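You operate a simulated robot arm through the tools that you are given. There is no shell and no other tool. Be economical: measure what you need, move in short steps, check, and stop when the job is done.

You are at the controls of a simulated robot arm. One attempt, no reset.

Task
Put the open raisin bag on the wall side of the butcher block. Then take the rice bag with the earliest date from the bag shelf and leave it on the top of the side table. Then open the deep drawer, fetch the green sachet from the dresser top and set it in the inside of the deep drawer, then shut the drawer. Then take the jug cover and put it on the white saucer. Then take the shaker that says "paprika" from the dry goods bench and leave it on the dresser top. Keep to this order. Set down upright: open raisin bag, shaker.

The check looks at the end state, three seconds after you hand in, the way a careful person would. Anything else that was tipped, shoved, dropped, spilled or broken makes it a failure. Lids that push on must go on centred and level and be pressed home; caps that screw on are set level and turned clockwise until they are tight.

Robot
A 7-joint arm with a fingered hand on a trunk, on a base that drives. Base frame: it is fixed to the floor where the robot stands at the start and does not move with it; the origin is under the middle of the robot, x ahead of it, y to its left, z up. Readings come in m, degrees, newtons and seconds.
With the tool pointing down near the work surface it reaches from about 0.2 to 0.76 m from the robot's upright axis, wherever it stands. Its first joint turns from -166.0 to 166.0 degrees. Places, roughly: deep drawer [0.5, 2.6, 0.6]; dresser top (22x82 cm) [0.46, 2.64, 0.9]; inside of the deep drawer [0.6, 2.6, 0.5]; jug cover (10x10x4 cm) [0.5, 1.7, 0.9]; rice bag [0.75, 1.25, 1.5]; sachet [0.5, 2.75, 1]; saucer (15x15x2 cm) [0.5, 1.2, 0.9]; shaker [0.5, 1.25, 1]; top of the side table [-1.7, 0.9, 0.9]; wall side of the butcher block [-1.7, -0.4, 0.9]. Payload 4 kg.
The tool frame sits at the grasp point between the pads (the TCP): z along the fingers, y along the line on which they close. The tips reach 0.028 m beyond it. The gripper opens to 0.168 m. The gripper's body begins 0.079 m behind the TCP. The gripper is a hand of 4 fingers: y runs from the thumb to the fingers, the wrist lies at [0, 0, -0.249] in the tool frame.
Orientation is told as [roll, pitch, yaw] about the base's x, y, z axes, in that order, counted from this pose: with the fingers straight down and closing along the base's y, the tool's x points along the base's -x, its y along +y and its z along -z.

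Tools
- The arm moves only by the tool move_arm. Its argument "motion" is a list of rows, each an object of numbers (a shift or turn left out is 0): "wx", "wy", "wz": the turn, a rotation vector about the base's x, y, z in degrees; "tx", "ty", "tz": the shift along the base's x, y, z in m. In form: [{"wx": .., "wy": .., "wz": .., "tx": .., "ty": .., "tz": ..}, ...]. A call has 1 to 20 rows; each row is the pose to reach, as a shift and turn from the pose commanded when the call began. Rows are played at 5 a second. More than 0.05 m and 8.6 degrees between two rows, and nothing of the call is played. A pose out of reach is approached as far as the arm can. The call stops where the force on the tool passes 40 N (or 10 N more than at its start, if that is more) or the arm is blocked; 0.2 s more then pass. In this call time passes only in rows, and 0.2 s behind the last. It gives the time, the measured TCP pose, the force on the tool (base axes), the opening and the grip force at its end, in the units of the frame above (readings bear some noise), with the torque about the TCP (base axes, N m) and any sound that the robot's microphone picked up.
- Cameras (640 x 400 px; columns grow to the right, rows downward): "scene" is now at [0.0107, 0.1185, 1.2463]; the picture's right is [-0.65, -0.76, 0.00], its down [-0.60, 0.52, -0.61] and it looks along [0.46, -0.40, -0.79] (base axes); focal length 252 px, centre (320, 200). "wrist" rides on the gripper at [0.06, -0.06, -0.11] in the tool frame; the picture's right is [0.71, 0.71, 0.00], its down [-0.56, 0.56, -0.61] and it looks along [-0.43, 0.43, 0.79] (tool axes); focal length 265 px, centre (320, 200).
- capture(camera): a new picture of that camera. The clock stands still meanwhile.
- slide_trunk(by): slides the trunk up (or, below 0, down) by that many m; the arm and the scene camera ride with it, the base frame stays. It gives what a move gives, with no picture.
- drive_base(legs): drives the robot by 1 to 6 legs, each [ahead, turn to the left] in m and degrees, along the robot's own axes; the way and the turn of a leg run together, so that a leg with both is an arc; at most 1.5 m and 180 degrees a leg. The arm and the cameras ride along, it lands a little off, and it stops where it bumps. It gives what a move gives.
- finger_targets(finger1, finger2, finger3, thumb_bend): sets how far each is bent, from 0 (flat) to 1 (curled in); at 0.3 the hand is open as for a grip, at 0.7 the pads meet at the TCP. One left out holds its place. A second passes; each finger stops where it meets its share of the squeeze, and holds until it gets a number again. It is the only way to open and close the hand. It gives what a move gives, with no picture; readings hold the bend of each and the force on the fingers (four entries, about 0 where the hand has none), thumb and palm.
- pan_tilt(pan, tilt): turns the head with the scene camera to pan (to the left, within 155 degrees either way) and tilt (down, from -29 to 69), counted from straight ahead of the robot. It gives what a move gives.
- probe_pixels(camera, pixels): for up to 12 pixels [column, row] of the newest picture of that camera ("zoom" is the newest enlarged one), the place [x, y, z] in the base frame of the surface seen there, good to about 0.002 m, but the place of the scene camera against the robot may be out by one fixed shift of up to 0.018 m in any direction. The clock stands still meanwhile.
- enlarge(camera, box): a new picture of the part [left, top, right, bottom] of that camera's present view, enlarged. The clock stands still meanwhile.
- hand_in(): hands the job in; it is judged then, once.

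Keep the steps short. Do not move on a guess: measure, check each grasp and each placing, and mend mistakes. In all there are 124 turns and 114 pictures (those below and enlarged ones count). Leave the gripper open and the arm clear of the work at the hand-in unless told otherwise, and finish with a single line.

The tools are called after "Call:" as a command line: name --argument value ..., lists and objects as JSON in quotes. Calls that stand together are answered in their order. move_arm: Moves the arm, as the interface text tells. Its arguments: {"type":"object","properties":{"motion":{"type":"array","items":{"type":"object","properties":{"wx":{"type":"number"},"wy":{"type":"number"},"wz":{"type":"number"},"tx":{"type":"number"},"ty":{"type":"number"},"tz":{"type":"number"}}}}},"required":["motion"]} The other tools are called the same way: slide_trunk (by) slides the trunk up or down; finger_targets (finger1, finger2, finger3, thumb_bend) moves the fingers one by one; drive_base (legs) drives the base; pan_tilt (pan, tilt) turns the head that bears the scene camera; capture (camera) takes a picture; probe_pixels (camera, pixels) gives the place of the surface under pixels of a picture; enlarge (camera, box) takes an enlarged picture of a part of a camera's view; hand_in () hands the job in.

At the start:

```text
t: 0.0
position: [0.2814, -0.1447, 0.556]
orientation: [0.0, -0.2, -0.1]
ft_force: [-0.3, -0.4, -0.5]
torque: [0.0, 0.0, 0.0]
finger_gap: 0.1678
gripper_force: 0.1
shape: jaw
bend: [0.3, 0.3, 0.3, 0.3]
finger forces: [0.0, 0.1, 0.1, 0.0, 0.0, 0.0]
trunk travel left (down, up): [-0.275, 0.315]
robot x, y, heading: [-0.0015, -0.0025, 0.1]
head pan, tilt: [-40.6, 52.3]
```

scene: 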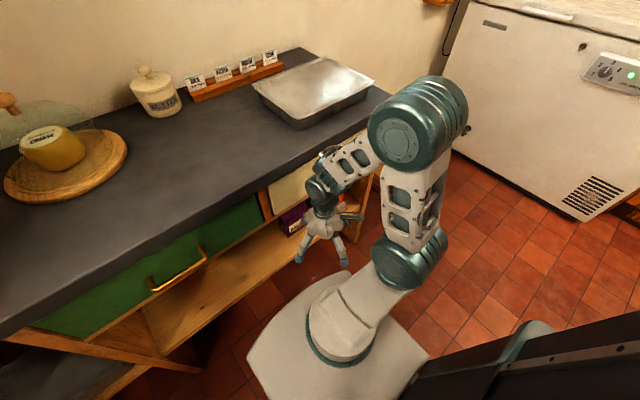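
wrist: 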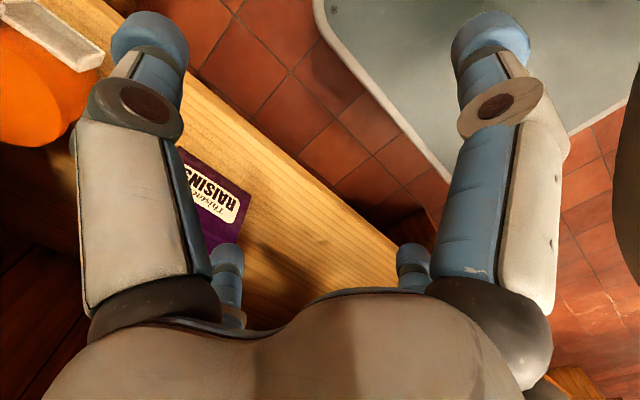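

I see a purple RAISINS bag on a low shelf under the counter (wrist pixel ~215,195). First I enlarge it and measure it.

Call:
enlarge --camera "scene" --box '[220, 140, 400, 280]'

Call:
probe_pixels --camera "wrist" --pixels '[[180, 150], [215, 195], [250, 190], [240, 230], [200, 215], [280, 150], [320, 220], [270, 250]]'

Call:
pan_tilt --pan -10 --tilt 50

Call:
capture --camera "scene"

```text
2.86 times, centred on (310, 210) of scene
```

zoom: 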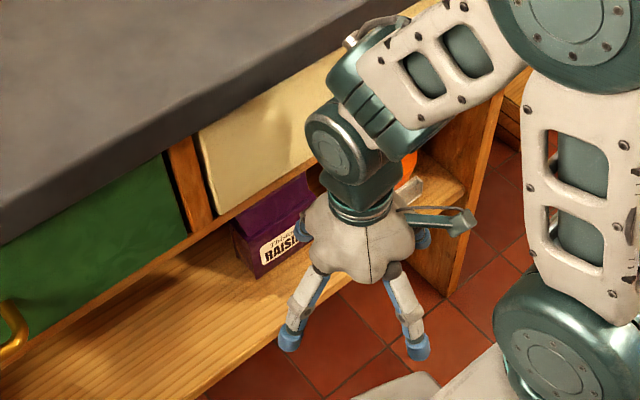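

```text
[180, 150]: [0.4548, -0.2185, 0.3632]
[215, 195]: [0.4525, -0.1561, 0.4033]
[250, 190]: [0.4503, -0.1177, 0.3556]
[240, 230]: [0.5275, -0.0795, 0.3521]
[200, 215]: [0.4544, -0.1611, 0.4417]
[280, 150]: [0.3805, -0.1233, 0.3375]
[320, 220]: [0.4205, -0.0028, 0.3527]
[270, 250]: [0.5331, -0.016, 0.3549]
```

```text
t: 1.0
position: [0.2818, -0.1437, 0.5545]
orientation: [0.1, -0.2, 0.1]
ft_force: [0.2, -0.6, -0.3]
torque: [0.0, -0.05, 0.01]
finger_gap: 0.1677
gripper_force: 0.1
shape: jaw
bend: [0.3, 0.3, 0.3, 0.3]
finger forces: [0.0, 0.1, 0.0, 0.0, 0.0, 0.0]
trunk travel left (down, up): [-0.275, 0.315]
robot x, y, heading: [-0.0033, 0.0031, -0.0]
head pan, tilt: [-10.0, 50.0]
```

```text
110 pictures are left
```

scene: 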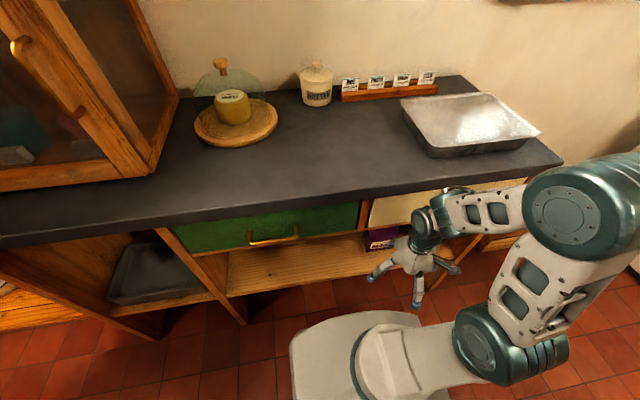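

Bag stands on the low shelf (top z≈0.34) with its front at x≈0.45. I'll back off to get room, and look round at the other places.

Call:
drive_base --legs '[[-0.4, 0]]'

Call:
pan_tilt --pan 60 --tilt 25

Call:
capture --camera "scene"

Call:
pan_tilt --pan 150 --tilt 25

Call:
capture --camera "scene"

Call:
pan_tilt --pan -155 --tilt 25

Call:
capture --camera "scene"

Call:
pan_tilt --pan 0 --tilt 35

Call:
capture --camera "scene"

```text
t: 3.4
position: [-0.1142, -0.1453, 0.5548]
orientation: [0.1, -0.1, 0.1]
ft_force: [-0.6, -0.6, -0.8]
torque: [0.02, 0.0, -0.03]
finger_gap: 0.1678
gripper_force: 0.1
shape: jaw
bend: [0.3, 0.3, 0.3, 0.3]
finger forces: [0.1, 0.1, 0.0, 0.0, 0.1, 0.0]
trunk travel left (down, up): [-0.275, 0.315]
robot x, y, heading: [-0.3934, -0.002, -0.2]
head pan, tilt: [-10.0, 50.0]
```

```text
t: 4.8
position: [-0.1146, -0.1434, 0.5552]
orientation: [0.0, -0.1, 0.1]
ft_force: [0.7, 0.0, 0.2]
torque: [-0.03, -0.03, -0.01]
finger_gap: 0.1679
gripper_force: 0.0
shape: jaw
bend: [0.3, 0.3, 0.3, 0.3]
finger forces: [0.0, 0.0, 0.1, 0.1, 0.0, 0.0]
trunk travel left (down, up): [-0.275, 0.315]
robot x, y, heading: [-0.3964, -0.0005, 0.1]
head pan, tilt: [60.0, 25.0]
```

```text
109 pictures are left
```

scene: 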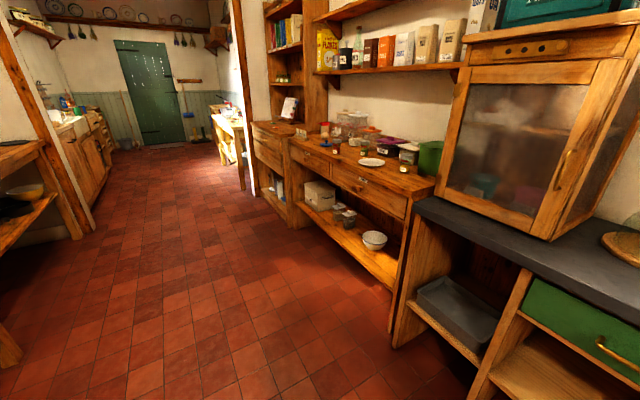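

```text
t: 6.5
position: [-0.114, -0.1443, 0.5551]
orientation: [0.1, -0.1, 0.1]
ft_force: [0.6, 0.4, 0.2]
torque: [-0.02, -0.02, 0.02]
finger_gap: 0.1679
gripper_force: 0.0
shape: jaw
bend: [0.3, 0.3, 0.3, 0.3]
finger forces: [0.0, 0.0, 0.0, 0.0, 0.1, 0.1]
trunk travel left (down, up): [-0.275, 0.315]
robot x, y, heading: [-0.3973, 0.0028, -0.1]
head pan, tilt: [150.0, 25.0]
```

```text
108 pictures are left
```

scene: 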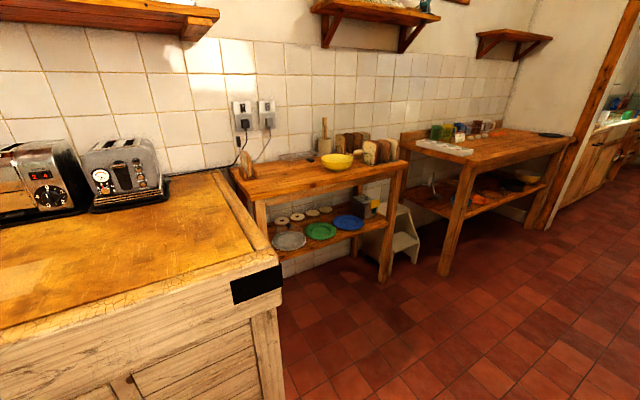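

```text
t: 10.7
position: [-0.1156, -0.1444, 0.5557]
orientation: [0.0, -0.2, 0.1]
ft_force: [-0.1, 0.8, 0.4]
torque: [-0.01, 0.01, -0.01]
finger_gap: 0.1681
gripper_force: 0.1
shape: jaw
bend: [0.3, 0.3, 0.3, 0.3]
finger forces: [0.1, 0.1, 0.1, 0.1, 0.0, 0.0]
trunk travel left (down, up): [-0.275, 0.315]
robot x, y, heading: [-0.3961, 0.0032, -0.0]
head pan, tilt: [-154.7, 25.0]
```

```text
107 pictures are left
```

scene: 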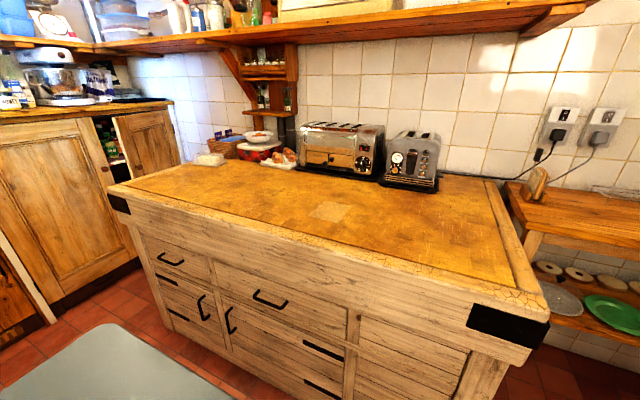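

```text
t: 13.1
position: [-0.1141, -0.1441, 0.5556]
orientation: [0.1, -0.2, 0.2]
ft_force: [0.7, -0.4, -0.2]
torque: [0.06, 0.0, 0.02]
finger_gap: 0.1681
gripper_force: 0.1
shape: jaw
bend: [0.3, 0.3, 0.3, 0.3]
finger forces: [0.0, 0.0, 0.0, 0.0, 0.0, 0.0]
trunk travel left (down, up): [-0.275, 0.315]
robot x, y, heading: [-0.3965, -0.0017, -0.2]
head pan, tilt: [0.0, 35.0]
```

```text
106 pictures are left
```

scene: 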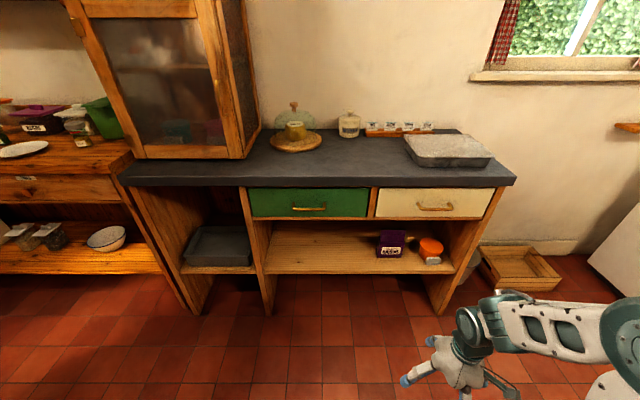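

Bag at (390,243) of the scene, left of an orange pot. I enlarge and measure.

Call:
enlarge --camera "scene" --box '[340, 180, 500, 280]'

Call:
probe_pixels --camera "zoom" --pixels '[[150, 225], [240, 225], [150, 320], [250, 320], [200, 290], [360, 260], [320, 270], [250, 180], [250, 165], [200, 225], [200, 345], [420, 260]]'

```text
4.00 times, centred on (420, 230) of scene
```

zoom: 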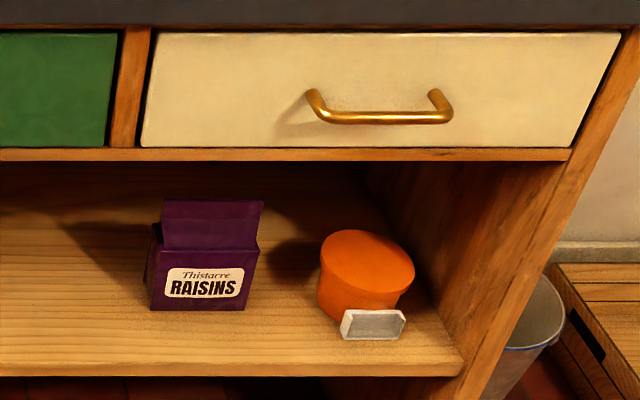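

```text
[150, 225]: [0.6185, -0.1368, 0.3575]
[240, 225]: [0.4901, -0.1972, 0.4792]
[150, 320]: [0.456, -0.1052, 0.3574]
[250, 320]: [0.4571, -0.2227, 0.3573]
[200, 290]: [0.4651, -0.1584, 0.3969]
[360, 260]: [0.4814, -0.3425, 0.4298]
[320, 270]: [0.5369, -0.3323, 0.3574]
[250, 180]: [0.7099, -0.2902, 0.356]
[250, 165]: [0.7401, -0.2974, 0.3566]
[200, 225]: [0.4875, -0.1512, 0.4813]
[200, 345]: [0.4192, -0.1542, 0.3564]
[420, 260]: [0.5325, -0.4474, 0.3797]
```

Tool vision says front face x≈0.453, shelf z≈0.353, bag y≈−0.10…−0.215. I'll pitch the hand to 30° below horizontal and move in front of the bag.

Call:
move_arm --motion '[{"wy": -7.5, "tx": 0.045, "tz": -0.012}, {"wy": -15, "tx": 0.09, "tz": -0.024}, {"wy": -22.5, "tx": 0.135, "tz": -0.036}, {"wy": -30, "tx": 0.18, "tz": -0.048}, {"wy": -37.5, "tx": 0.225, "tz": -0.06}, {"wy": -45, "tx": 0.27, "tz": -0.072}, {"wy": -52.5, "tx": 0.315, "tz": -0.084}, {"wy": -60, "tx": 0.36, "ty": -0.014, "tz": -0.1}]'

Call:
capture --camera "wrist"

Call:
capture --camera "scene"

```text
t: 14.8
position: [0.2457, -0.1594, 0.4554]
orientation: [-0.3, -60.2, 0.1]
ft_force: [0.1, -0.2, 0.6]
torque: [-0.01, 0.01, -0.01]
finger_gap: 0.1679
gripper_force: 0.0
shape: jaw
bend: [0.3, 0.3, 0.3, 0.3]
finger forces: [0.1, 0.0, 0.0, 0.0, 0.1, 0.0]
trunk travel left (down, up): [-0.275, 0.315]
robot x, y, heading: [-0.3945, -0.0018, -0.1]
head pan, tilt: [0.0, 35.0]
```

```text
104 pictures are left
```

wrist: 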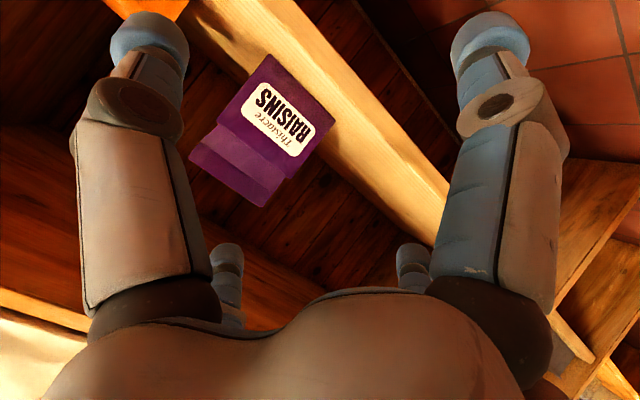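

```text
103 pictures are left
```

scene: 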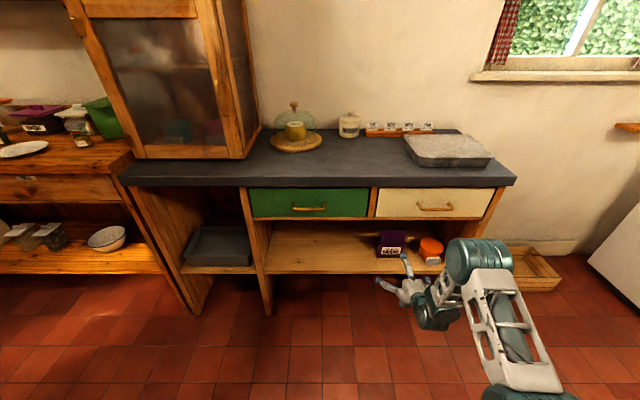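

Call:
enlarge --camera "wrist" --box '[170, 30, 350, 220]'

Call:
probe_pixels --camera "wrist" --pixels '[[270, 65], [328, 120], [240, 110], [305, 155], [268, 175], [205, 160], [258, 198], [225, 140], [200, 270], [165, 18], [60, 300], [350, 110]]'

```text
2.11 times, centred on (260, 125) of wrist
```

zoom: 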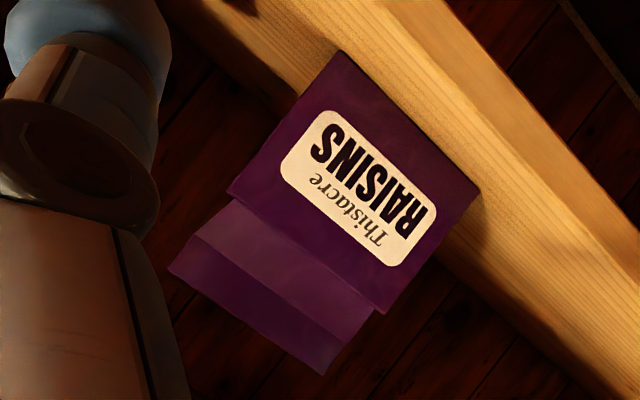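

```text
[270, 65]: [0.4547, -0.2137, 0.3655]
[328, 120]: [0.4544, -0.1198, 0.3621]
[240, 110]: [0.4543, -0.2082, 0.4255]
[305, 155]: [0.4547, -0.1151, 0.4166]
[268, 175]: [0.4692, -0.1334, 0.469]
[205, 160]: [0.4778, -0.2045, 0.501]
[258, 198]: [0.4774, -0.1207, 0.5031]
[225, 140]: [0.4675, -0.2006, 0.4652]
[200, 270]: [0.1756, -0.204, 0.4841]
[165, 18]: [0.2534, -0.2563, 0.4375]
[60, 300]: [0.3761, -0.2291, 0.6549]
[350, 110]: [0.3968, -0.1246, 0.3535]
```

Bag spans y −0.217…−0.110, centre −0.163, front x 0.454. I go to the grasp pose at x 0.483, z 0.402.

Call:
move_arm --motion '[{"tx": 0.04, "ty": -0.001, "tz": -0.01}, {"tx": 0.08, "ty": -0.002, "tz": -0.02}, {"tx": 0.12, "ty": -0.003, "tz": -0.03}, {"tx": 0.16, "ty": -0.004, "tz": -0.04}, {"tx": 0.2, "ty": -0.004, "tz": -0.048}, {"tx": 0.237, "ty": -0.004, "tz": -0.053}]'

Call:
capture --camera "wrist"

```text
t: 16.2
position: [0.4517, -0.1641, 0.3916]
orientation: [0.6, -58.0, -0.7]
ft_force: [-32.0, 4.5, 14.1]
torque: [-0.13, 2.06, 0.12]
finger_gap: 0.1678
gripper_force: 0.0
shape: jaw
bend: [0.07, 0.3, 0.21, 0.3]
finger forces: [26.0, 0.0, 7.5, 0.0, 0.1, 0.0]
trunk travel left (down, up): [-0.275, 0.315]
robot x, y, heading: [-0.3994, 0.0024, -0.3]
head pan, tilt: [0.0, 35.0]
stopped in row 6: the force on the tool passed its limit at 73 N (the readings are from after the stop); the commanded pose is now the measured one
```

```text
101 pictures are left
```

wrist: 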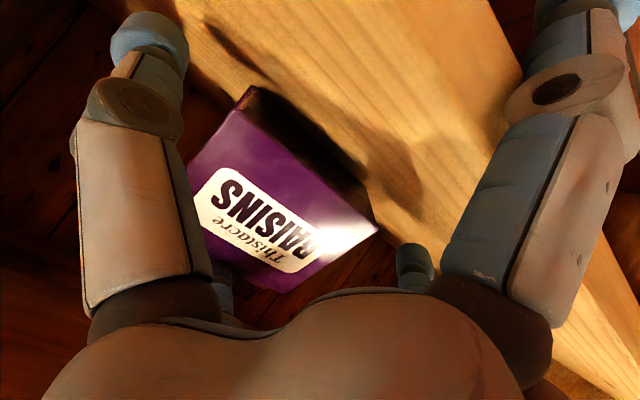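

Contact: finger1 was bent back, probably on the shelf edge. I check whether the bag was moved.

Call:
probe_pixels --camera "wrist" --pixels '[[245, 105], [365, 225], [200, 165], [275, 285], [250, 200], [270, 120], [340, 190], [300, 130], [150, 30], [545, 90], [480, 150], [560, 150]]'

Call:
enlarge --camera "scene" --box '[340, 200, 480, 290]'

```text
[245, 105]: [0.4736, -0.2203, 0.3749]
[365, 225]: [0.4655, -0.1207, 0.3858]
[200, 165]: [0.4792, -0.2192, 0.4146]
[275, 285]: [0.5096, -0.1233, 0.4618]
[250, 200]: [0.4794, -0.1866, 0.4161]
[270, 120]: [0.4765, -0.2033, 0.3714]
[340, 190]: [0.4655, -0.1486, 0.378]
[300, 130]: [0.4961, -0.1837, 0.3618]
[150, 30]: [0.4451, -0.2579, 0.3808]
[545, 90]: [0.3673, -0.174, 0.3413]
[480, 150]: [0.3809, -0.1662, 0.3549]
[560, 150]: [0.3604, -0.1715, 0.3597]
```

```text
4.44 times, centred on (410, 245) of scene
```

zoom: 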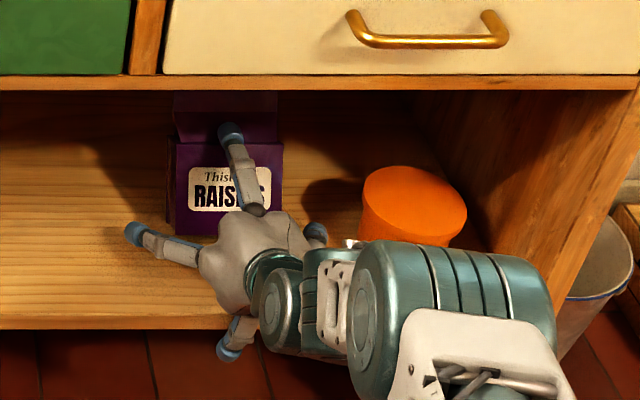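

The four fingers sit at ±x/±y of the hand; the upper finger pushed the bag, the lower hit the shelf edge. I back off gently.

Call:
move_arm --motion '[{"tx": -0.015}, {"tx": -0.03}, {"tx": -0.07}, {"tx": -0.11}, {"tx": -0.15, "tz": 0.02}, {"tx": -0.19, "tz": 0.04}]'

Call:
finger_targets --finger1 1 --finger3 1 --finger2 0.3 --thumb_bend 0.3

Call:
capture --camera "wrist"

Call:
enlarge --camera "scene" --box '[340, 200, 480, 290]'

```text
t: 17.6
position: [0.2665, -0.1634, 0.4315]
orientation: [0.3, -58.2, -0.4]
ft_force: [-0.1, 0.0, 0.2]
torque: [0.02, 0.03, -0.04]
finger_gap: 0.168
gripper_force: 0.1
shape: jaw
bend: [0.3, 0.3, 0.3, 0.3]
finger forces: [0.0, 0.0, 0.0, 0.0, 0.0, 0.0]
trunk travel left (down, up): [-0.275, 0.315]
robot x, y, heading: [-0.3998, 0.0009, -0.4]
head pan, tilt: [0.0, 35.0]
```

```text
t: 18.6
position: [0.2669, -0.1633, 0.4317]
orientation: [0.3, -58.5, -0.6]
ft_force: [1.0, -0.2, -0.1]
torque: [-0.01, 0.02, 0.03]
finger_gap: 0.0787
gripper_force: 0.1
shape: fingers
bend: [0.74, 0.3, 0.74, 0.3]
finger forces: [0.0, 0.1, 0.0, 0.0, 0.0, 0.0]
trunk travel left (down, up): [-0.275, 0.315]
robot x, y, heading: [-0.3974, 0.0004, -0.0]
head pan, tilt: [0.0, 35.0]
```

```text
99 pictures are left
```

wrist: 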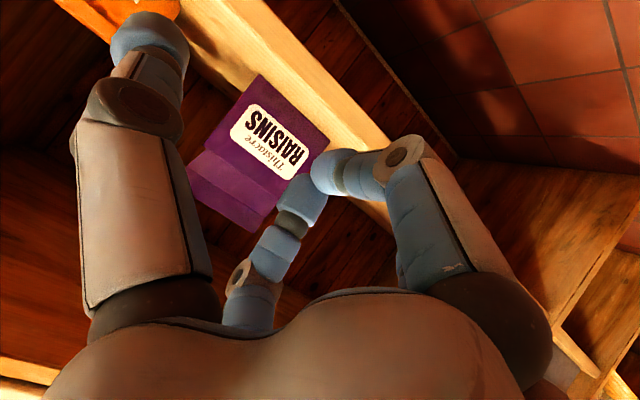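

```text
4.44 times, centred on (410, 245) of scene
```

zoom: 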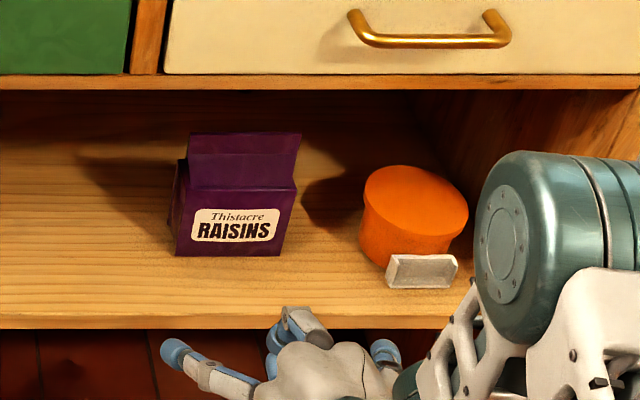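

Bag is upright again. f1 and f3 block each other at 0.74. I try f3 flat-ish and f1 fully curled.

Call:
finger_targets --finger3 0.12

Call:
finger_targets --finger1 1

Call:
move_arm --motion '[{"wy": -7, "tz": 0.005}, {"wy": -14, "tz": 0.01}]'

Call:
capture --camera "wrist"

Call:
enlarge --camera "scene" --box '[340, 200, 480, 290]'

```text
t: 19.6
position: [0.266, -0.1635, 0.4323]
orientation: [0.4, -58.5, -0.6]
ft_force: [0.7, 0.4, 0.7]
torque: [-0.01, -0.02, -0.01]
finger_gap: 0.0981
gripper_force: 0.0
shape: fingers
bend: [1.0, 0.3, 0.12, 0.3]
finger forces: [0.1, 0.0, 0.0, 0.1, 0.0, 0.0]
trunk travel left (down, up): [-0.275, 0.315]
robot x, y, heading: [-0.4005, 0.0012, 0.1]
head pan, tilt: [0.0, 35.0]
```

```text
t: 20.6
position: [0.2667, -0.1643, 0.4316]
orientation: [0.4, -58.4, -0.5]
ft_force: [0.0, 0.0, 0.5]
torque: [-0.03, -0.04, 0.05]
finger_gap: 0.0979
gripper_force: 0.1
shape: fingers
bend: [1.0, 0.3, 0.12, 0.3]
finger forces: [0.0, 0.1, 0.0, 0.0, 0.1, 0.0]
trunk travel left (down, up): [-0.275, 0.315]
robot x, y, heading: [-0.3975, 0.0002, 0.0]
head pan, tilt: [0.0, 35.0]
```

```text
t: 21.2
position: [0.2651, -0.1628, 0.4418]
orientation: [0.8, -72.5, -0.8]
ft_force: [0.9, 0.4, -0.4]
torque: [-0.01, -0.01, -0.01]
finger_gap: 0.0981
gripper_force: 0.1
shape: fingers
bend: [1.0, 0.3, 0.12, 0.3]
finger forces: [0.0, 0.1, 0.0, 0.0, 0.0, 0.0]
trunk travel left (down, up): [-0.275, 0.315]
robot x, y, heading: [-0.3957, -0.0014, -0.2]
head pan, tilt: [0.0, 35.0]
```

```text
97 pictures are left
```

wrist: 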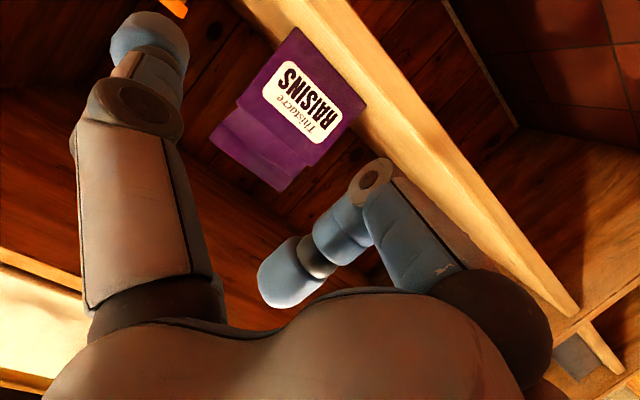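

```text
4.44 times, centred on (410, 245) of scene
```

zoom: 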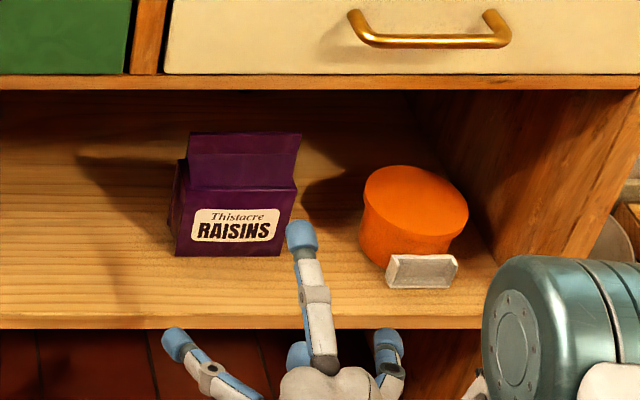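

f1 is tucked in. I measure the tucked knuckle, the other fingertips and the bag.

Call:
probe_pixels --camera "wrist" --pixels '[[365, 175], [330, 235], [285, 275], [150, 30], [165, 60], [290, 50], [360, 110], [245, 95], [310, 160], [215, 135], [280, 185], [440, 200]]'

Call:
probe_pixels --camera "zoom" --pixels '[[175, 330], [302, 225], [240, 135], [240, 180], [180, 200], [385, 330], [300, 85], [290, 160]]'

```text
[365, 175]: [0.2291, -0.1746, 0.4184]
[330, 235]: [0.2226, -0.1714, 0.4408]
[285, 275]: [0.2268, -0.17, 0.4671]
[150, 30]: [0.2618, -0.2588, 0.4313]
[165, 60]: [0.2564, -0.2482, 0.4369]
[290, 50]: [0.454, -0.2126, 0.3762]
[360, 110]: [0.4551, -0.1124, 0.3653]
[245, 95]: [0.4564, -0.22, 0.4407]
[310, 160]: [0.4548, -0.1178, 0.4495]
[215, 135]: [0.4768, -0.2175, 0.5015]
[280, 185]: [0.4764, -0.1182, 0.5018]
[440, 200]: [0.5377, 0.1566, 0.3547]
```

```text
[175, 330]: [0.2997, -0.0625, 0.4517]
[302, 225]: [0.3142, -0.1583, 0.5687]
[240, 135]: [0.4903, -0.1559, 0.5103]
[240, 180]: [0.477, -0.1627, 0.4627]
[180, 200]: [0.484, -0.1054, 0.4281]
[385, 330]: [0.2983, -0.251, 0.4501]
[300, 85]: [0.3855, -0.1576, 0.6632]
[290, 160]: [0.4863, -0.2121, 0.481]
```

Clearances fine: I move in to x 0.475, y −0.166, z 0.442.

Call:
move_arm --motion '[{"tx": 0.04}, {"tx": 0.08, "ty": -0.003}, {"tx": 0.12, "ty": -0.003}, {"tx": 0.155, "ty": -0.003}, {"tx": 0.18, "ty": -0.003}, {"tx": 0.2, "ty": -0.003}, {"tx": 0.21, "ty": -0.003}]'

Call:
capture --camera "wrist"

```text
t: 22.8
position: [0.4744, -0.1665, 0.4433]
orientation: [0.6, -72.3, -0.8]
ft_force: [0.6, 0.3, -0.1]
torque: [0.01, 0.0, 0.01]
finger_gap: 0.0983
gripper_force: 0.0
shape: fingers
bend: [1.0, 0.3, 0.12, 0.3]
finger forces: [0.4, 0.0, 0.1, 0.1, 0.0, 0.1]
trunk travel left (down, up): [-0.275, 0.315]
robot x, y, heading: [-0.3983, -0.0011, -0.1]
head pan, tilt: [0.0, 35.0]
```

```text
95 pictures are left
```

wrist: 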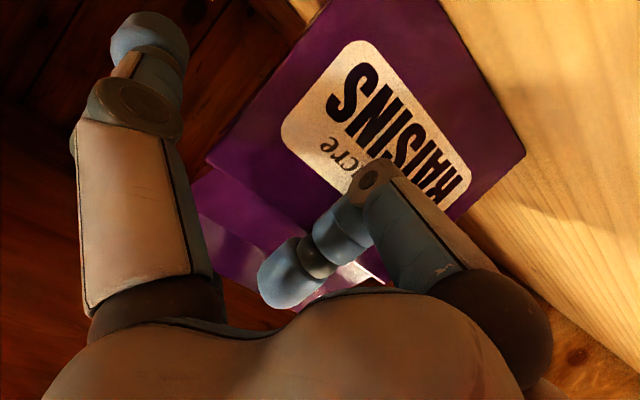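

No contact. Close thumb and finger2 on the sides.

Call:
finger_targets --finger2 0.7 --thumb_bend 0.7

Call:
capture --camera "wrist"

Call:
enlarge --camera "scene" --box '[340, 200, 480, 290]'

```text
t: 23.8
position: [0.4752, -0.1681, 0.4433]
orientation: [0.6, -72.4, -0.9]
ft_force: [-0.6, -1.8, -0.7]
torque: [-0.33, -0.07, -0.05]
finger_gap: 0.0753
gripper_force: 26.9
shape: fingers
bend: [1.0, 0.36, 0.12, 0.49]
finger forces: [0.5, 26.2, 0.0, 0.0, 28.0, 0.0]
trunk travel left (down, up): [-0.275, 0.315]
robot x, y, heading: [-0.401, 0.0022, -0.0]
head pan, tilt: [0.0, 35.0]
```

```text
94 pictures are left
```

wrist: 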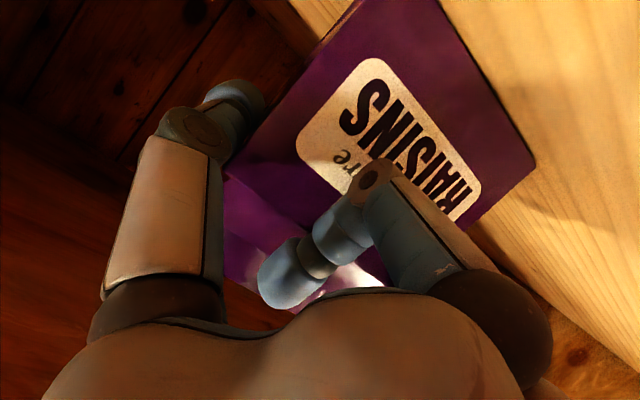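

```text
4.44 times, centred on (410, 245) of scene
```

zoom: 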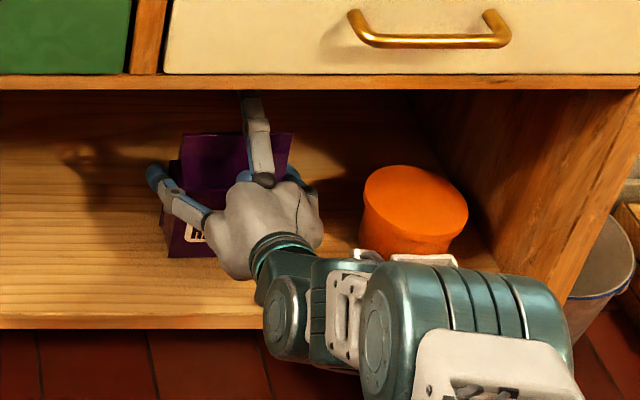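

Firm grip (27 N both sides). Lift 3 cm, check.

Call:
move_arm --motion '[{"tz": 0.01}, {"tz": 0.02}, {"tz": 0.03}]'

Call:
capture --camera "wrist"

```text
t: 24.6
position: [0.4755, -0.1672, 0.4721]
orientation: [0.8, -72.3, -0.9]
ft_force: [1.3, -0.4, -4.1]
torque: [-0.06, -0.01, 0.0]
finger_gap: 0.0751
gripper_force: 26.4
shape: fingers
bend: [1.0, 0.36, 0.12, 0.49]
finger forces: [0.6, 26.8, 0.1, 0.0, 27.0, 0.0]
trunk travel left (down, up): [-0.275, 0.315]
robot x, y, heading: [-0.3983, 0.003, -0.0]
head pan, tilt: [0.0, 35.0]
```

```text
92 pictures are left
```

wrist: 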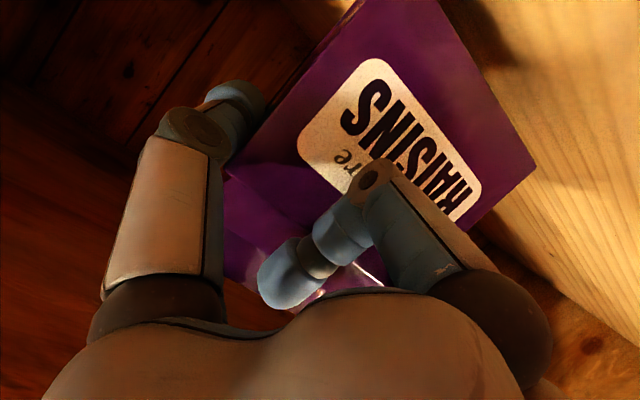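

Held and upright (≈4 N). Pull straight out from the shelf, then raise.

Call:
move_arm --motion '[{"tx": -0.03}, {"tx": -0.06}, {"tx": -0.1}, {"tx": -0.14}, {"tx": -0.18}, {"tx": -0.22}, {"tx": -0.26}, {"tx": -0.3}, {"tx": -0.33, "tz": 0.03}, {"tx": -0.33, "tz": 0.07}, {"tx": -0.33, "tz": 0.11}, {"tx": -0.33, "tz": 0.15}, {"tx": -0.33, "tz": 0.19}, {"tx": -0.33, "tz": 0.23}, {"tx": -0.33, "tz": 0.27}, {"tx": -0.33, "tz": 0.31}]'

Call:
slide_trunk --by 0.3

Call:
capture --camera "wrist"

Call:
pan_tilt --pan -155 --tilt 35

Call:
capture --camera "scene"

```text
t: 28.0
position: [0.1432, -0.1661, 0.7815]
orientation: [0.6, -72.2, -0.6]
ft_force: [0.8, -0.2, -4.1]
torque: [-0.06, 0.0, -0.02]
finger_gap: 0.0751
gripper_force: 26.5
shape: fingers
bend: [1.0, 0.36, 0.12, 0.49]
finger forces: [0.1, 26.4, 0.1, 0.0, 26.6, 0.0]
trunk travel left (down, up): [-0.275, 0.315]
robot x, y, heading: [-0.3945, -0.0005, -0.2]
head pan, tilt: [0.0, 35.0]
```

```text
t: 31.0
position: [0.1439, -0.1662, 1.0804]
orientation: [0.7, -72.3, -0.8]
ft_force: [0.1, -0.2, -4.1]
torque: [-0.05, 0.01, 0.01]
finger_gap: 0.0748
gripper_force: 26.4
shape: fingers
bend: [1.0, 0.36, 0.12, 0.49]
finger forces: [0.0, 26.6, 0.1, 0.1, 26.4, 0.0]
trunk travel left (down, up): [-0.575, 0.015]
robot x, y, heading: [-0.3958, 0.0007, -0.0]
head pan, tilt: [0.0, 35.0]
```

```text
91 pictures are left
```

wrist: 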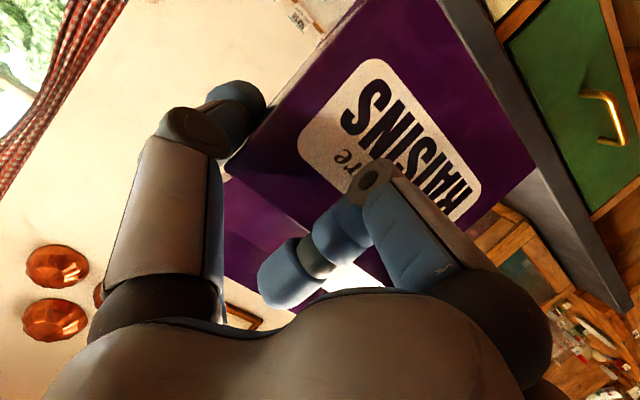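

```text
t: 33.4
position: [0.1441, -0.1661, 1.0816]
orientation: [0.7, -72.3, -0.7]
ft_force: [-0.5, -0.2, -3.7]
torque: [-0.04, -0.01, 0.0]
finger_gap: 0.0751
gripper_force: 26.3
shape: fingers
bend: [1.0, 0.36, 0.12, 0.49]
finger forces: [0.0, 26.6, 0.0, 0.0, 26.6, 0.1]
trunk travel left (down, up): [-0.575, 0.015]
robot x, y, heading: [-0.3977, -0.0025, 0.4]
head pan, tilt: [-154.7, 35.0]
```

```text
90 pictures are left
```

scene: 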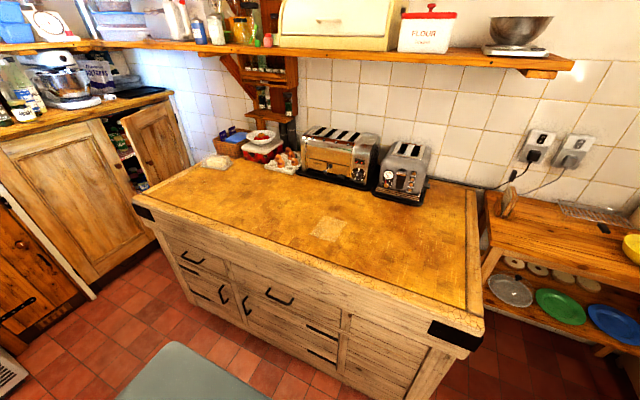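

I measure the butcher block top.

Call:
probe_pixels --camera "scene" --pixels '[[330, 228], [335, 190], [385, 203], [445, 210], [455, 190], [470, 320], [140, 200], [285, 175], [440, 260], [420, 205], [300, 250], [220, 175]]'

```text
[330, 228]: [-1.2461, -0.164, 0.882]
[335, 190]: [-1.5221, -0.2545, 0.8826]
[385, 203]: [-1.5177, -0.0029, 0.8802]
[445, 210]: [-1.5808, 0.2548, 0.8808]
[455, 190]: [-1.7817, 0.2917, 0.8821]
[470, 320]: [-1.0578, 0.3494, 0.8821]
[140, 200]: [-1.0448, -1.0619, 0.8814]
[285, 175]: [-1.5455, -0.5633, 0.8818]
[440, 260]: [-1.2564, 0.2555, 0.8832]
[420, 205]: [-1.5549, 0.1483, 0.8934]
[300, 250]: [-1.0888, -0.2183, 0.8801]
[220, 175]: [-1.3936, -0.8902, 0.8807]
```

Call:
enlarge --camera "scene" --box '[180, 110, 330, 220]'

Call:
probe_pixels --camera "zoom" --pixels '[[230, 240], [320, 235], [370, 250], [480, 270], [210, 195], [270, 210], [160, 250], [400, 215], [280, 190], [340, 200], [480, 245], [100, 230]]'

Call:
enlarge --camera "scene" --box '[360, 130, 520, 230]'

Call:
probe_pixels --camera "zoom" --pixels '[[280, 240], [300, 200], [250, 270], [420, 240], [430, 270], [420, 300], [340, 260], [330, 220], [400, 220], [250, 290]]'

```text
3.64 times, centred on (255, 165) of scene
```

zoom: 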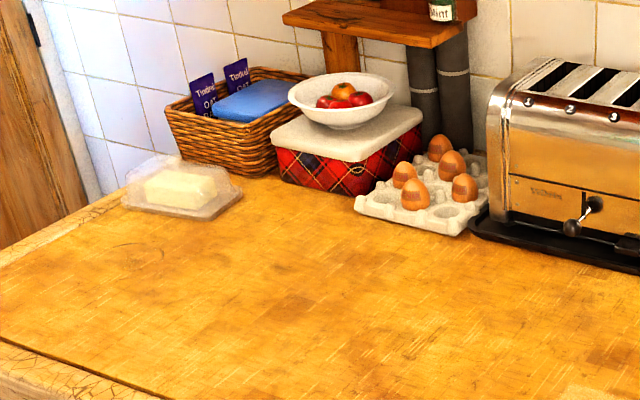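

```text
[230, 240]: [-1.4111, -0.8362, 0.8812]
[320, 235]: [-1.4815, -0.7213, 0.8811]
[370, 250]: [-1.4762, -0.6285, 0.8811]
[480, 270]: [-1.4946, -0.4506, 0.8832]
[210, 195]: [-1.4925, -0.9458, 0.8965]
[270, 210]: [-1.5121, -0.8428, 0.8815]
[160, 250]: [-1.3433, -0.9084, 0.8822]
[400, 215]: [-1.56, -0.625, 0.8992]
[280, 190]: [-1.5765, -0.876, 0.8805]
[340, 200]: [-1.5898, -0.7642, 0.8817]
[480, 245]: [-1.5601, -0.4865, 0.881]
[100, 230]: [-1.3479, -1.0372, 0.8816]
```

```text
4.00 times, centred on (440, 180) of scene
```

zoom: 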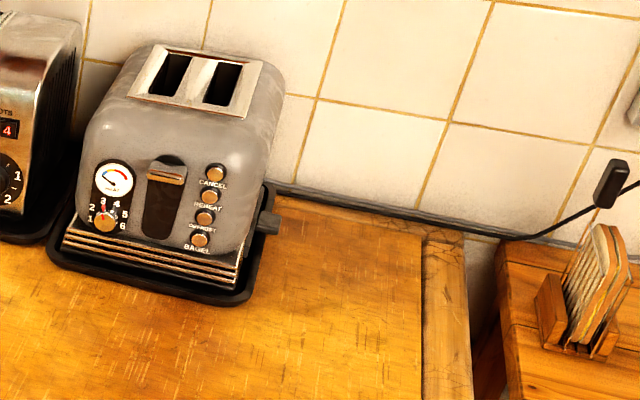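

```text
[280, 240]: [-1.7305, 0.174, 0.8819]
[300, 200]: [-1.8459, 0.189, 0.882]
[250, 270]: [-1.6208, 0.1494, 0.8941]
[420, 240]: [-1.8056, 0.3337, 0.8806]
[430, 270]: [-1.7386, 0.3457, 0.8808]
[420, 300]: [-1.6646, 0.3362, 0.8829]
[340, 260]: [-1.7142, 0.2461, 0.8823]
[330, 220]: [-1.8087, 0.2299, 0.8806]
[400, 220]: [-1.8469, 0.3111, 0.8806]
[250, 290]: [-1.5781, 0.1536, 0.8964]
```

Clear spot right of the small toaster: x −1.6…−1.8, y 0.18…0.33, z≈0.88. I turn the robot round toward the block.

Call:
drive_base --legs '[[0, 90], [0.115, 0], [0, 90]]'

Call:
pan_tilt --pan 0 --tilt 60

Call:
capture --camera "scene"

```text
t: 42.3
position: [-0.9397, 0.2798, 1.0825]
orientation: [0.7, -72.3, 179.3]
ft_force: [-0.2, 0.7, -3.7]
torque: [0.03, 0.02, -0.02]
finger_gap: 0.0745
gripper_force: 26.0
shape: fingers
bend: [1.0, 0.36, 0.12, 0.5]
finger forces: [0.0, 26.0, 0.0, 0.0, 26.0, 0.1]
trunk travel left (down, up): [-0.575, 0.015]
robot x, y, heading: [-0.3983, 0.114, -179.9]
head pan, tilt: [-154.7, 35.0]
```

```text
t: 44.7
position: [-0.9413, 0.2803, 1.0819]
orientation: [0.6, -72.2, 179.3]
ft_force: [0.9, 0.4, -4.8]
torque: [0.05, 0.0, 0.0]
finger_gap: 0.0747
gripper_force: 26.2
shape: fingers
bend: [1.0, 0.36, 0.12, 0.5]
finger forces: [0.1, 26.1, 0.1, 0.0, 26.0, 0.0]
trunk travel left (down, up): [-0.575, 0.015]
robot x, y, heading: [-0.4, 0.1143, -180.1]
head pan, tilt: [0.0, 60.0]
```

```text
87 pictures are left
```

scene: 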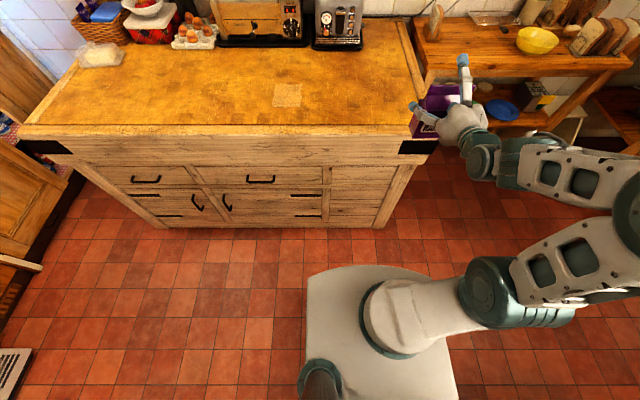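

Call:
probe_pixels --camera "scene" --pixels '[[360, 272], [315, 285], [425, 280], [270, 220], [330, 222], [250, 130], [262, 180]]'

```text
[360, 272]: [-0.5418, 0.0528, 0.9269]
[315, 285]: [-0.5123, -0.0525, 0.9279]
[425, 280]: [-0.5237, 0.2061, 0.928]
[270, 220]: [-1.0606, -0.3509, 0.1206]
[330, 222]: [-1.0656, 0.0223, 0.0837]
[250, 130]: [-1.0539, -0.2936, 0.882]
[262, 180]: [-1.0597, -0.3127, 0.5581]
```

Block front is at x≈−1.05, free floor ahead. Drive 0.29 m ahead.

Call:
drive_base --legs '[[0.29, 0]]'

Call:
move_arm --motion '[{"tx": -0.04}, {"tx": -0.08}, {"tx": -0.12}, {"tx": -0.16}, {"tx": -0.2}, {"tx": -0.24}, {"tx": -0.28}, {"tx": -0.32}, {"tx": -0.36}]'

Call:
capture --camera "scene"

Call:
capture --camera "wrist"

```text
t: 46.7
position: [-1.2328, 0.2814, 1.0821]
orientation: [0.7, -72.2, 179.2]
ft_force: [-0.3, -0.1, -4.1]
torque: [0.04, -0.05, 0.0]
finger_gap: 0.075
gripper_force: 26.3
shape: fingers
bend: [1.0, 0.36, 0.12, 0.5]
finger forces: [0.1, 26.1, 0.0, 0.1, 26.0, 0.0]
trunk travel left (down, up): [-0.575, 0.015]
robot x, y, heading: [-0.6927, 0.1149, 179.9]
head pan, tilt: [0.0, 60.0]
```

```text
t: 48.7
position: [-1.5932, 0.2806, 1.08]
orientation: [0.8, -72.1, 179.2]
ft_force: [0.0, 0.9, -3.8]
torque: [0.04, -0.02, 0.0]
finger_gap: 0.0745
gripper_force: 25.8
shape: fingers
bend: [1.0, 0.36, 0.12, 0.5]
finger forces: [0.1, 26.0, 0.0, 0.0, 26.0, 0.1]
trunk travel left (down, up): [-0.575, 0.015]
robot x, y, heading: [-0.6879, 0.1146, 179.9]
head pan, tilt: [0.0, 60.0]
```

```text
86 pictures are left
```

scene: 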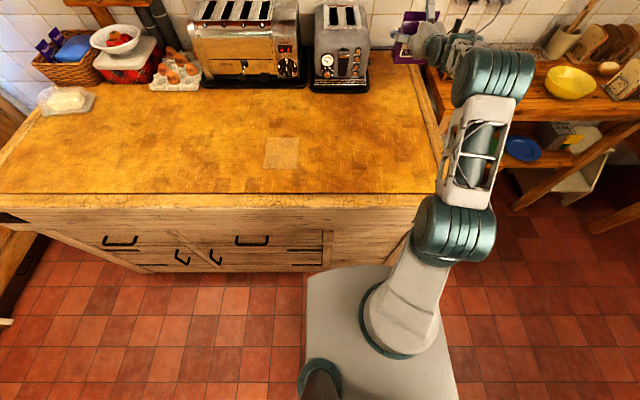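

```text
85 pictures are left
```

wrist: 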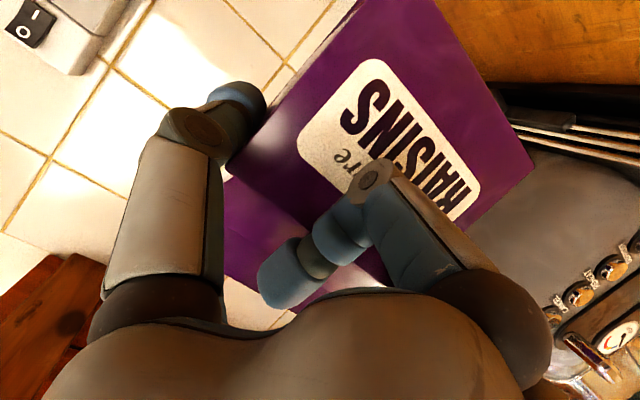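

Reached. Continue to x −1.68 and lower to just above the surface (bag bottom is 9 cm under the TCP).

Call:
move_arm --motion '[{"tx": -0.04}, {"tx": -0.085}, {"tx": -0.085, "tz": -0.03}, {"tx": -0.085, "tz": -0.06}, {"tx": -0.085, "tz": -0.09}, {"tx": -0.085, "tz": -0.1}]'

Call:
enlarge --camera "scene" --box '[320, 0, 480, 110]'

Call:
capture --camera "wrist"

```text
t: 50.1
position: [-1.677, 0.2816, 0.9816]
orientation: [0.6, -72.3, 179.4]
ft_force: [0.4, 1.1, -3.8]
torque: [0.04, -0.03, -0.01]
finger_gap: 0.0744
gripper_force: 24.9
shape: fingers
bend: [1.0, 0.36, 0.12, 0.5]
finger forces: [0.1, 25.8, 0.0, 0.0, 25.9, 0.1]
trunk travel left (down, up): [-0.575, 0.015]
robot x, y, heading: [-0.6923, 0.1122, 180.1]
head pan, tilt: [0.0, 60.0]
```

```text
3.64 times, centred on (400, 55) of scene
```

zoom: 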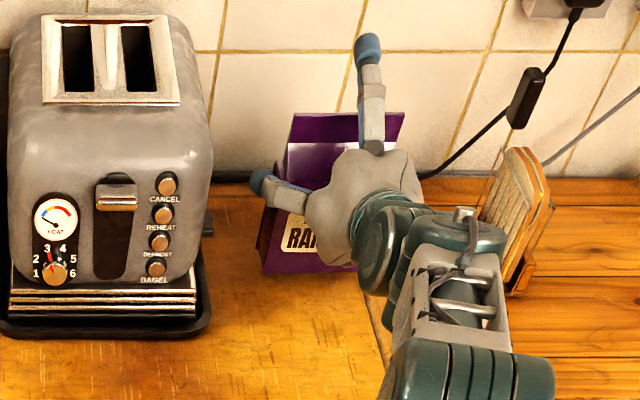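

```text
83 pictures are left
```

wrist: 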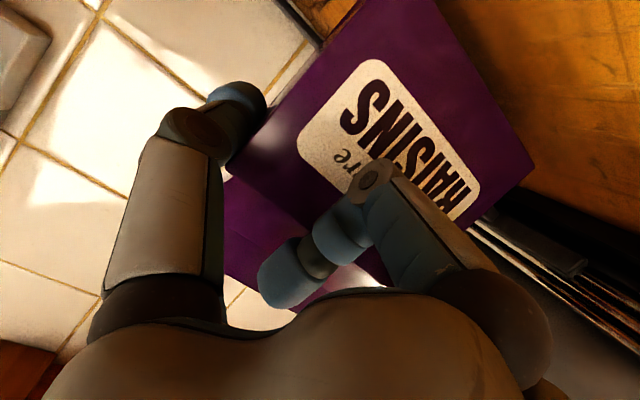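

Clear of the toaster. Lower in small steps until the force shows contact.

Call:
move_arm --motion '[{"ty": -0.006, "tz": -0.004}, {"ty": -0.006, "tz": -0.007}, {"ty": -0.006, "tz": -0.01}, {"ty": -0.006, "tz": -0.012}]'

```text
t: 51.1
position: [-1.6784, 0.2762, 0.969]
orientation: [0.7, -72.3, 179.2]
ft_force: [0.0, 0.1, -3.2]
torque: [0.06, -0.01, 0.01]
finger_gap: 0.0747
gripper_force: 25.9
shape: fingers
bend: [1.0, 0.36, 0.12, 0.5]
finger forces: [0.0, 25.9, 0.1, 0.0, 25.9, 0.0]
trunk travel left (down, up): [-0.575, 0.015]
robot x, y, heading: [-0.6905, 0.1156, 180.0]
head pan, tilt: [0.0, 60.0]
```

Call:
move_arm --motion '[{"tz": -0.002}, {"tz": -0.003}, {"tz": -0.004}, {"tz": -0.005}]'

Call:
enlarge --camera "scene" --box '[360, 30, 460, 90]'

```text
t: 52.1
position: [-1.6773, 0.2758, 0.9671]
orientation: [0.4, -72.6, 179.5]
ft_force: [-1.3, -0.4, 4.4]
torque: [0.43, 0.14, 0.09]
finger_gap: 0.0745
gripper_force: 26.0
shape: fingers
bend: [1.0, 0.36, 0.12, 0.5]
finger forces: [0.0, 26.4, 0.0, 0.1, 26.1, 0.0]
trunk travel left (down, up): [-0.575, 0.015]
robot x, y, heading: [-0.692, 0.1167, 179.9]
head pan, tilt: [0.0, 60.0]
```

```text
6.40 times, centred on (410, 60) of scene
```

zoom: 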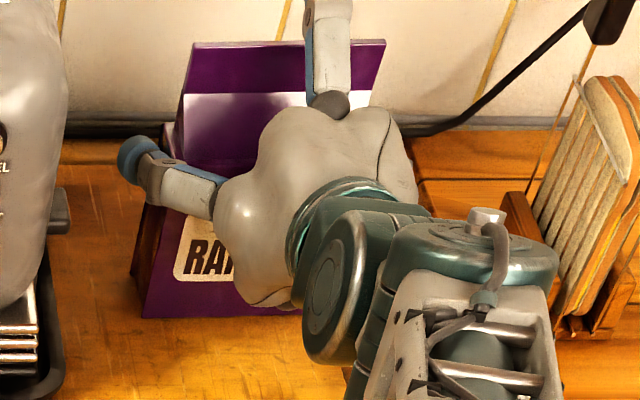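

Contact felt. Release thumb and finger2 a little.

Call:
finger_targets --finger2 0.29 --thumb_bend 0.36

Call:
move_arm --motion '[{"tx": 0.01}, {"tx": 0.03}, {"tx": 0.06}, {"tx": 0.1}, {"tx": 0.14}, {"tx": 0.18}, {"tx": 0.22}, {"tx": 0.26, "tz": 0.02}, {"tx": 0.3, "tz": 0.04}]'

Call:
enlarge --camera "scene" --box '[320, 0, 480, 110]'

Call:
probe_pixels --camera "zoom" --pixels '[[310, 240], [300, 260], [340, 130]]'

```text
t: 53.1
position: [-1.6764, 0.2758, 0.9648]
orientation: [0.7, -72.3, 179.4]
ft_force: [0.4, -0.3, -0.3]
torque: [-0.03, 0.01, -0.02]
finger_gap: 0.0908
gripper_force: 0.0
shape: fingers
bend: [1.0, 0.28, 0.12, 0.36]
finger forces: [0.1, 0.0, 0.0, 0.0, 0.0, 0.1]
trunk travel left (down, up): [-0.575, 0.015]
robot x, y, heading: [-0.6914, 0.114, 179.8]
head pan, tilt: [0.0, 60.0]
```

```text
t: 55.1
position: [-1.376, 0.2758, 1.0051]
orientation: [0.6, -72.4, 179.3]
ft_force: [0.0, 0.9, -0.3]
torque: [-0.01, 0.01, 0.0]
finger_gap: 0.091
gripper_force: 0.0
shape: fingers
bend: [1.0, 0.28, 0.12, 0.36]
finger forces: [0.0, 0.0, 0.0, 0.0, 0.0, 0.0]
trunk travel left (down, up): [-0.575, 0.015]
robot x, y, heading: [-0.6926, 0.1184, 180.1]
head pan, tilt: [0.0, 60.0]
```

```text
3.64 times, centred on (400, 55) of scene
```

zoom: 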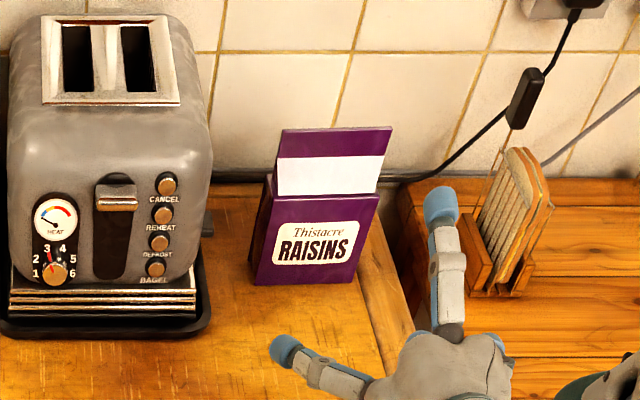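

```text
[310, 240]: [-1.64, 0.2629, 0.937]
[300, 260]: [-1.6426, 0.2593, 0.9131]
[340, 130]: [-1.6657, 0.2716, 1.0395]
```

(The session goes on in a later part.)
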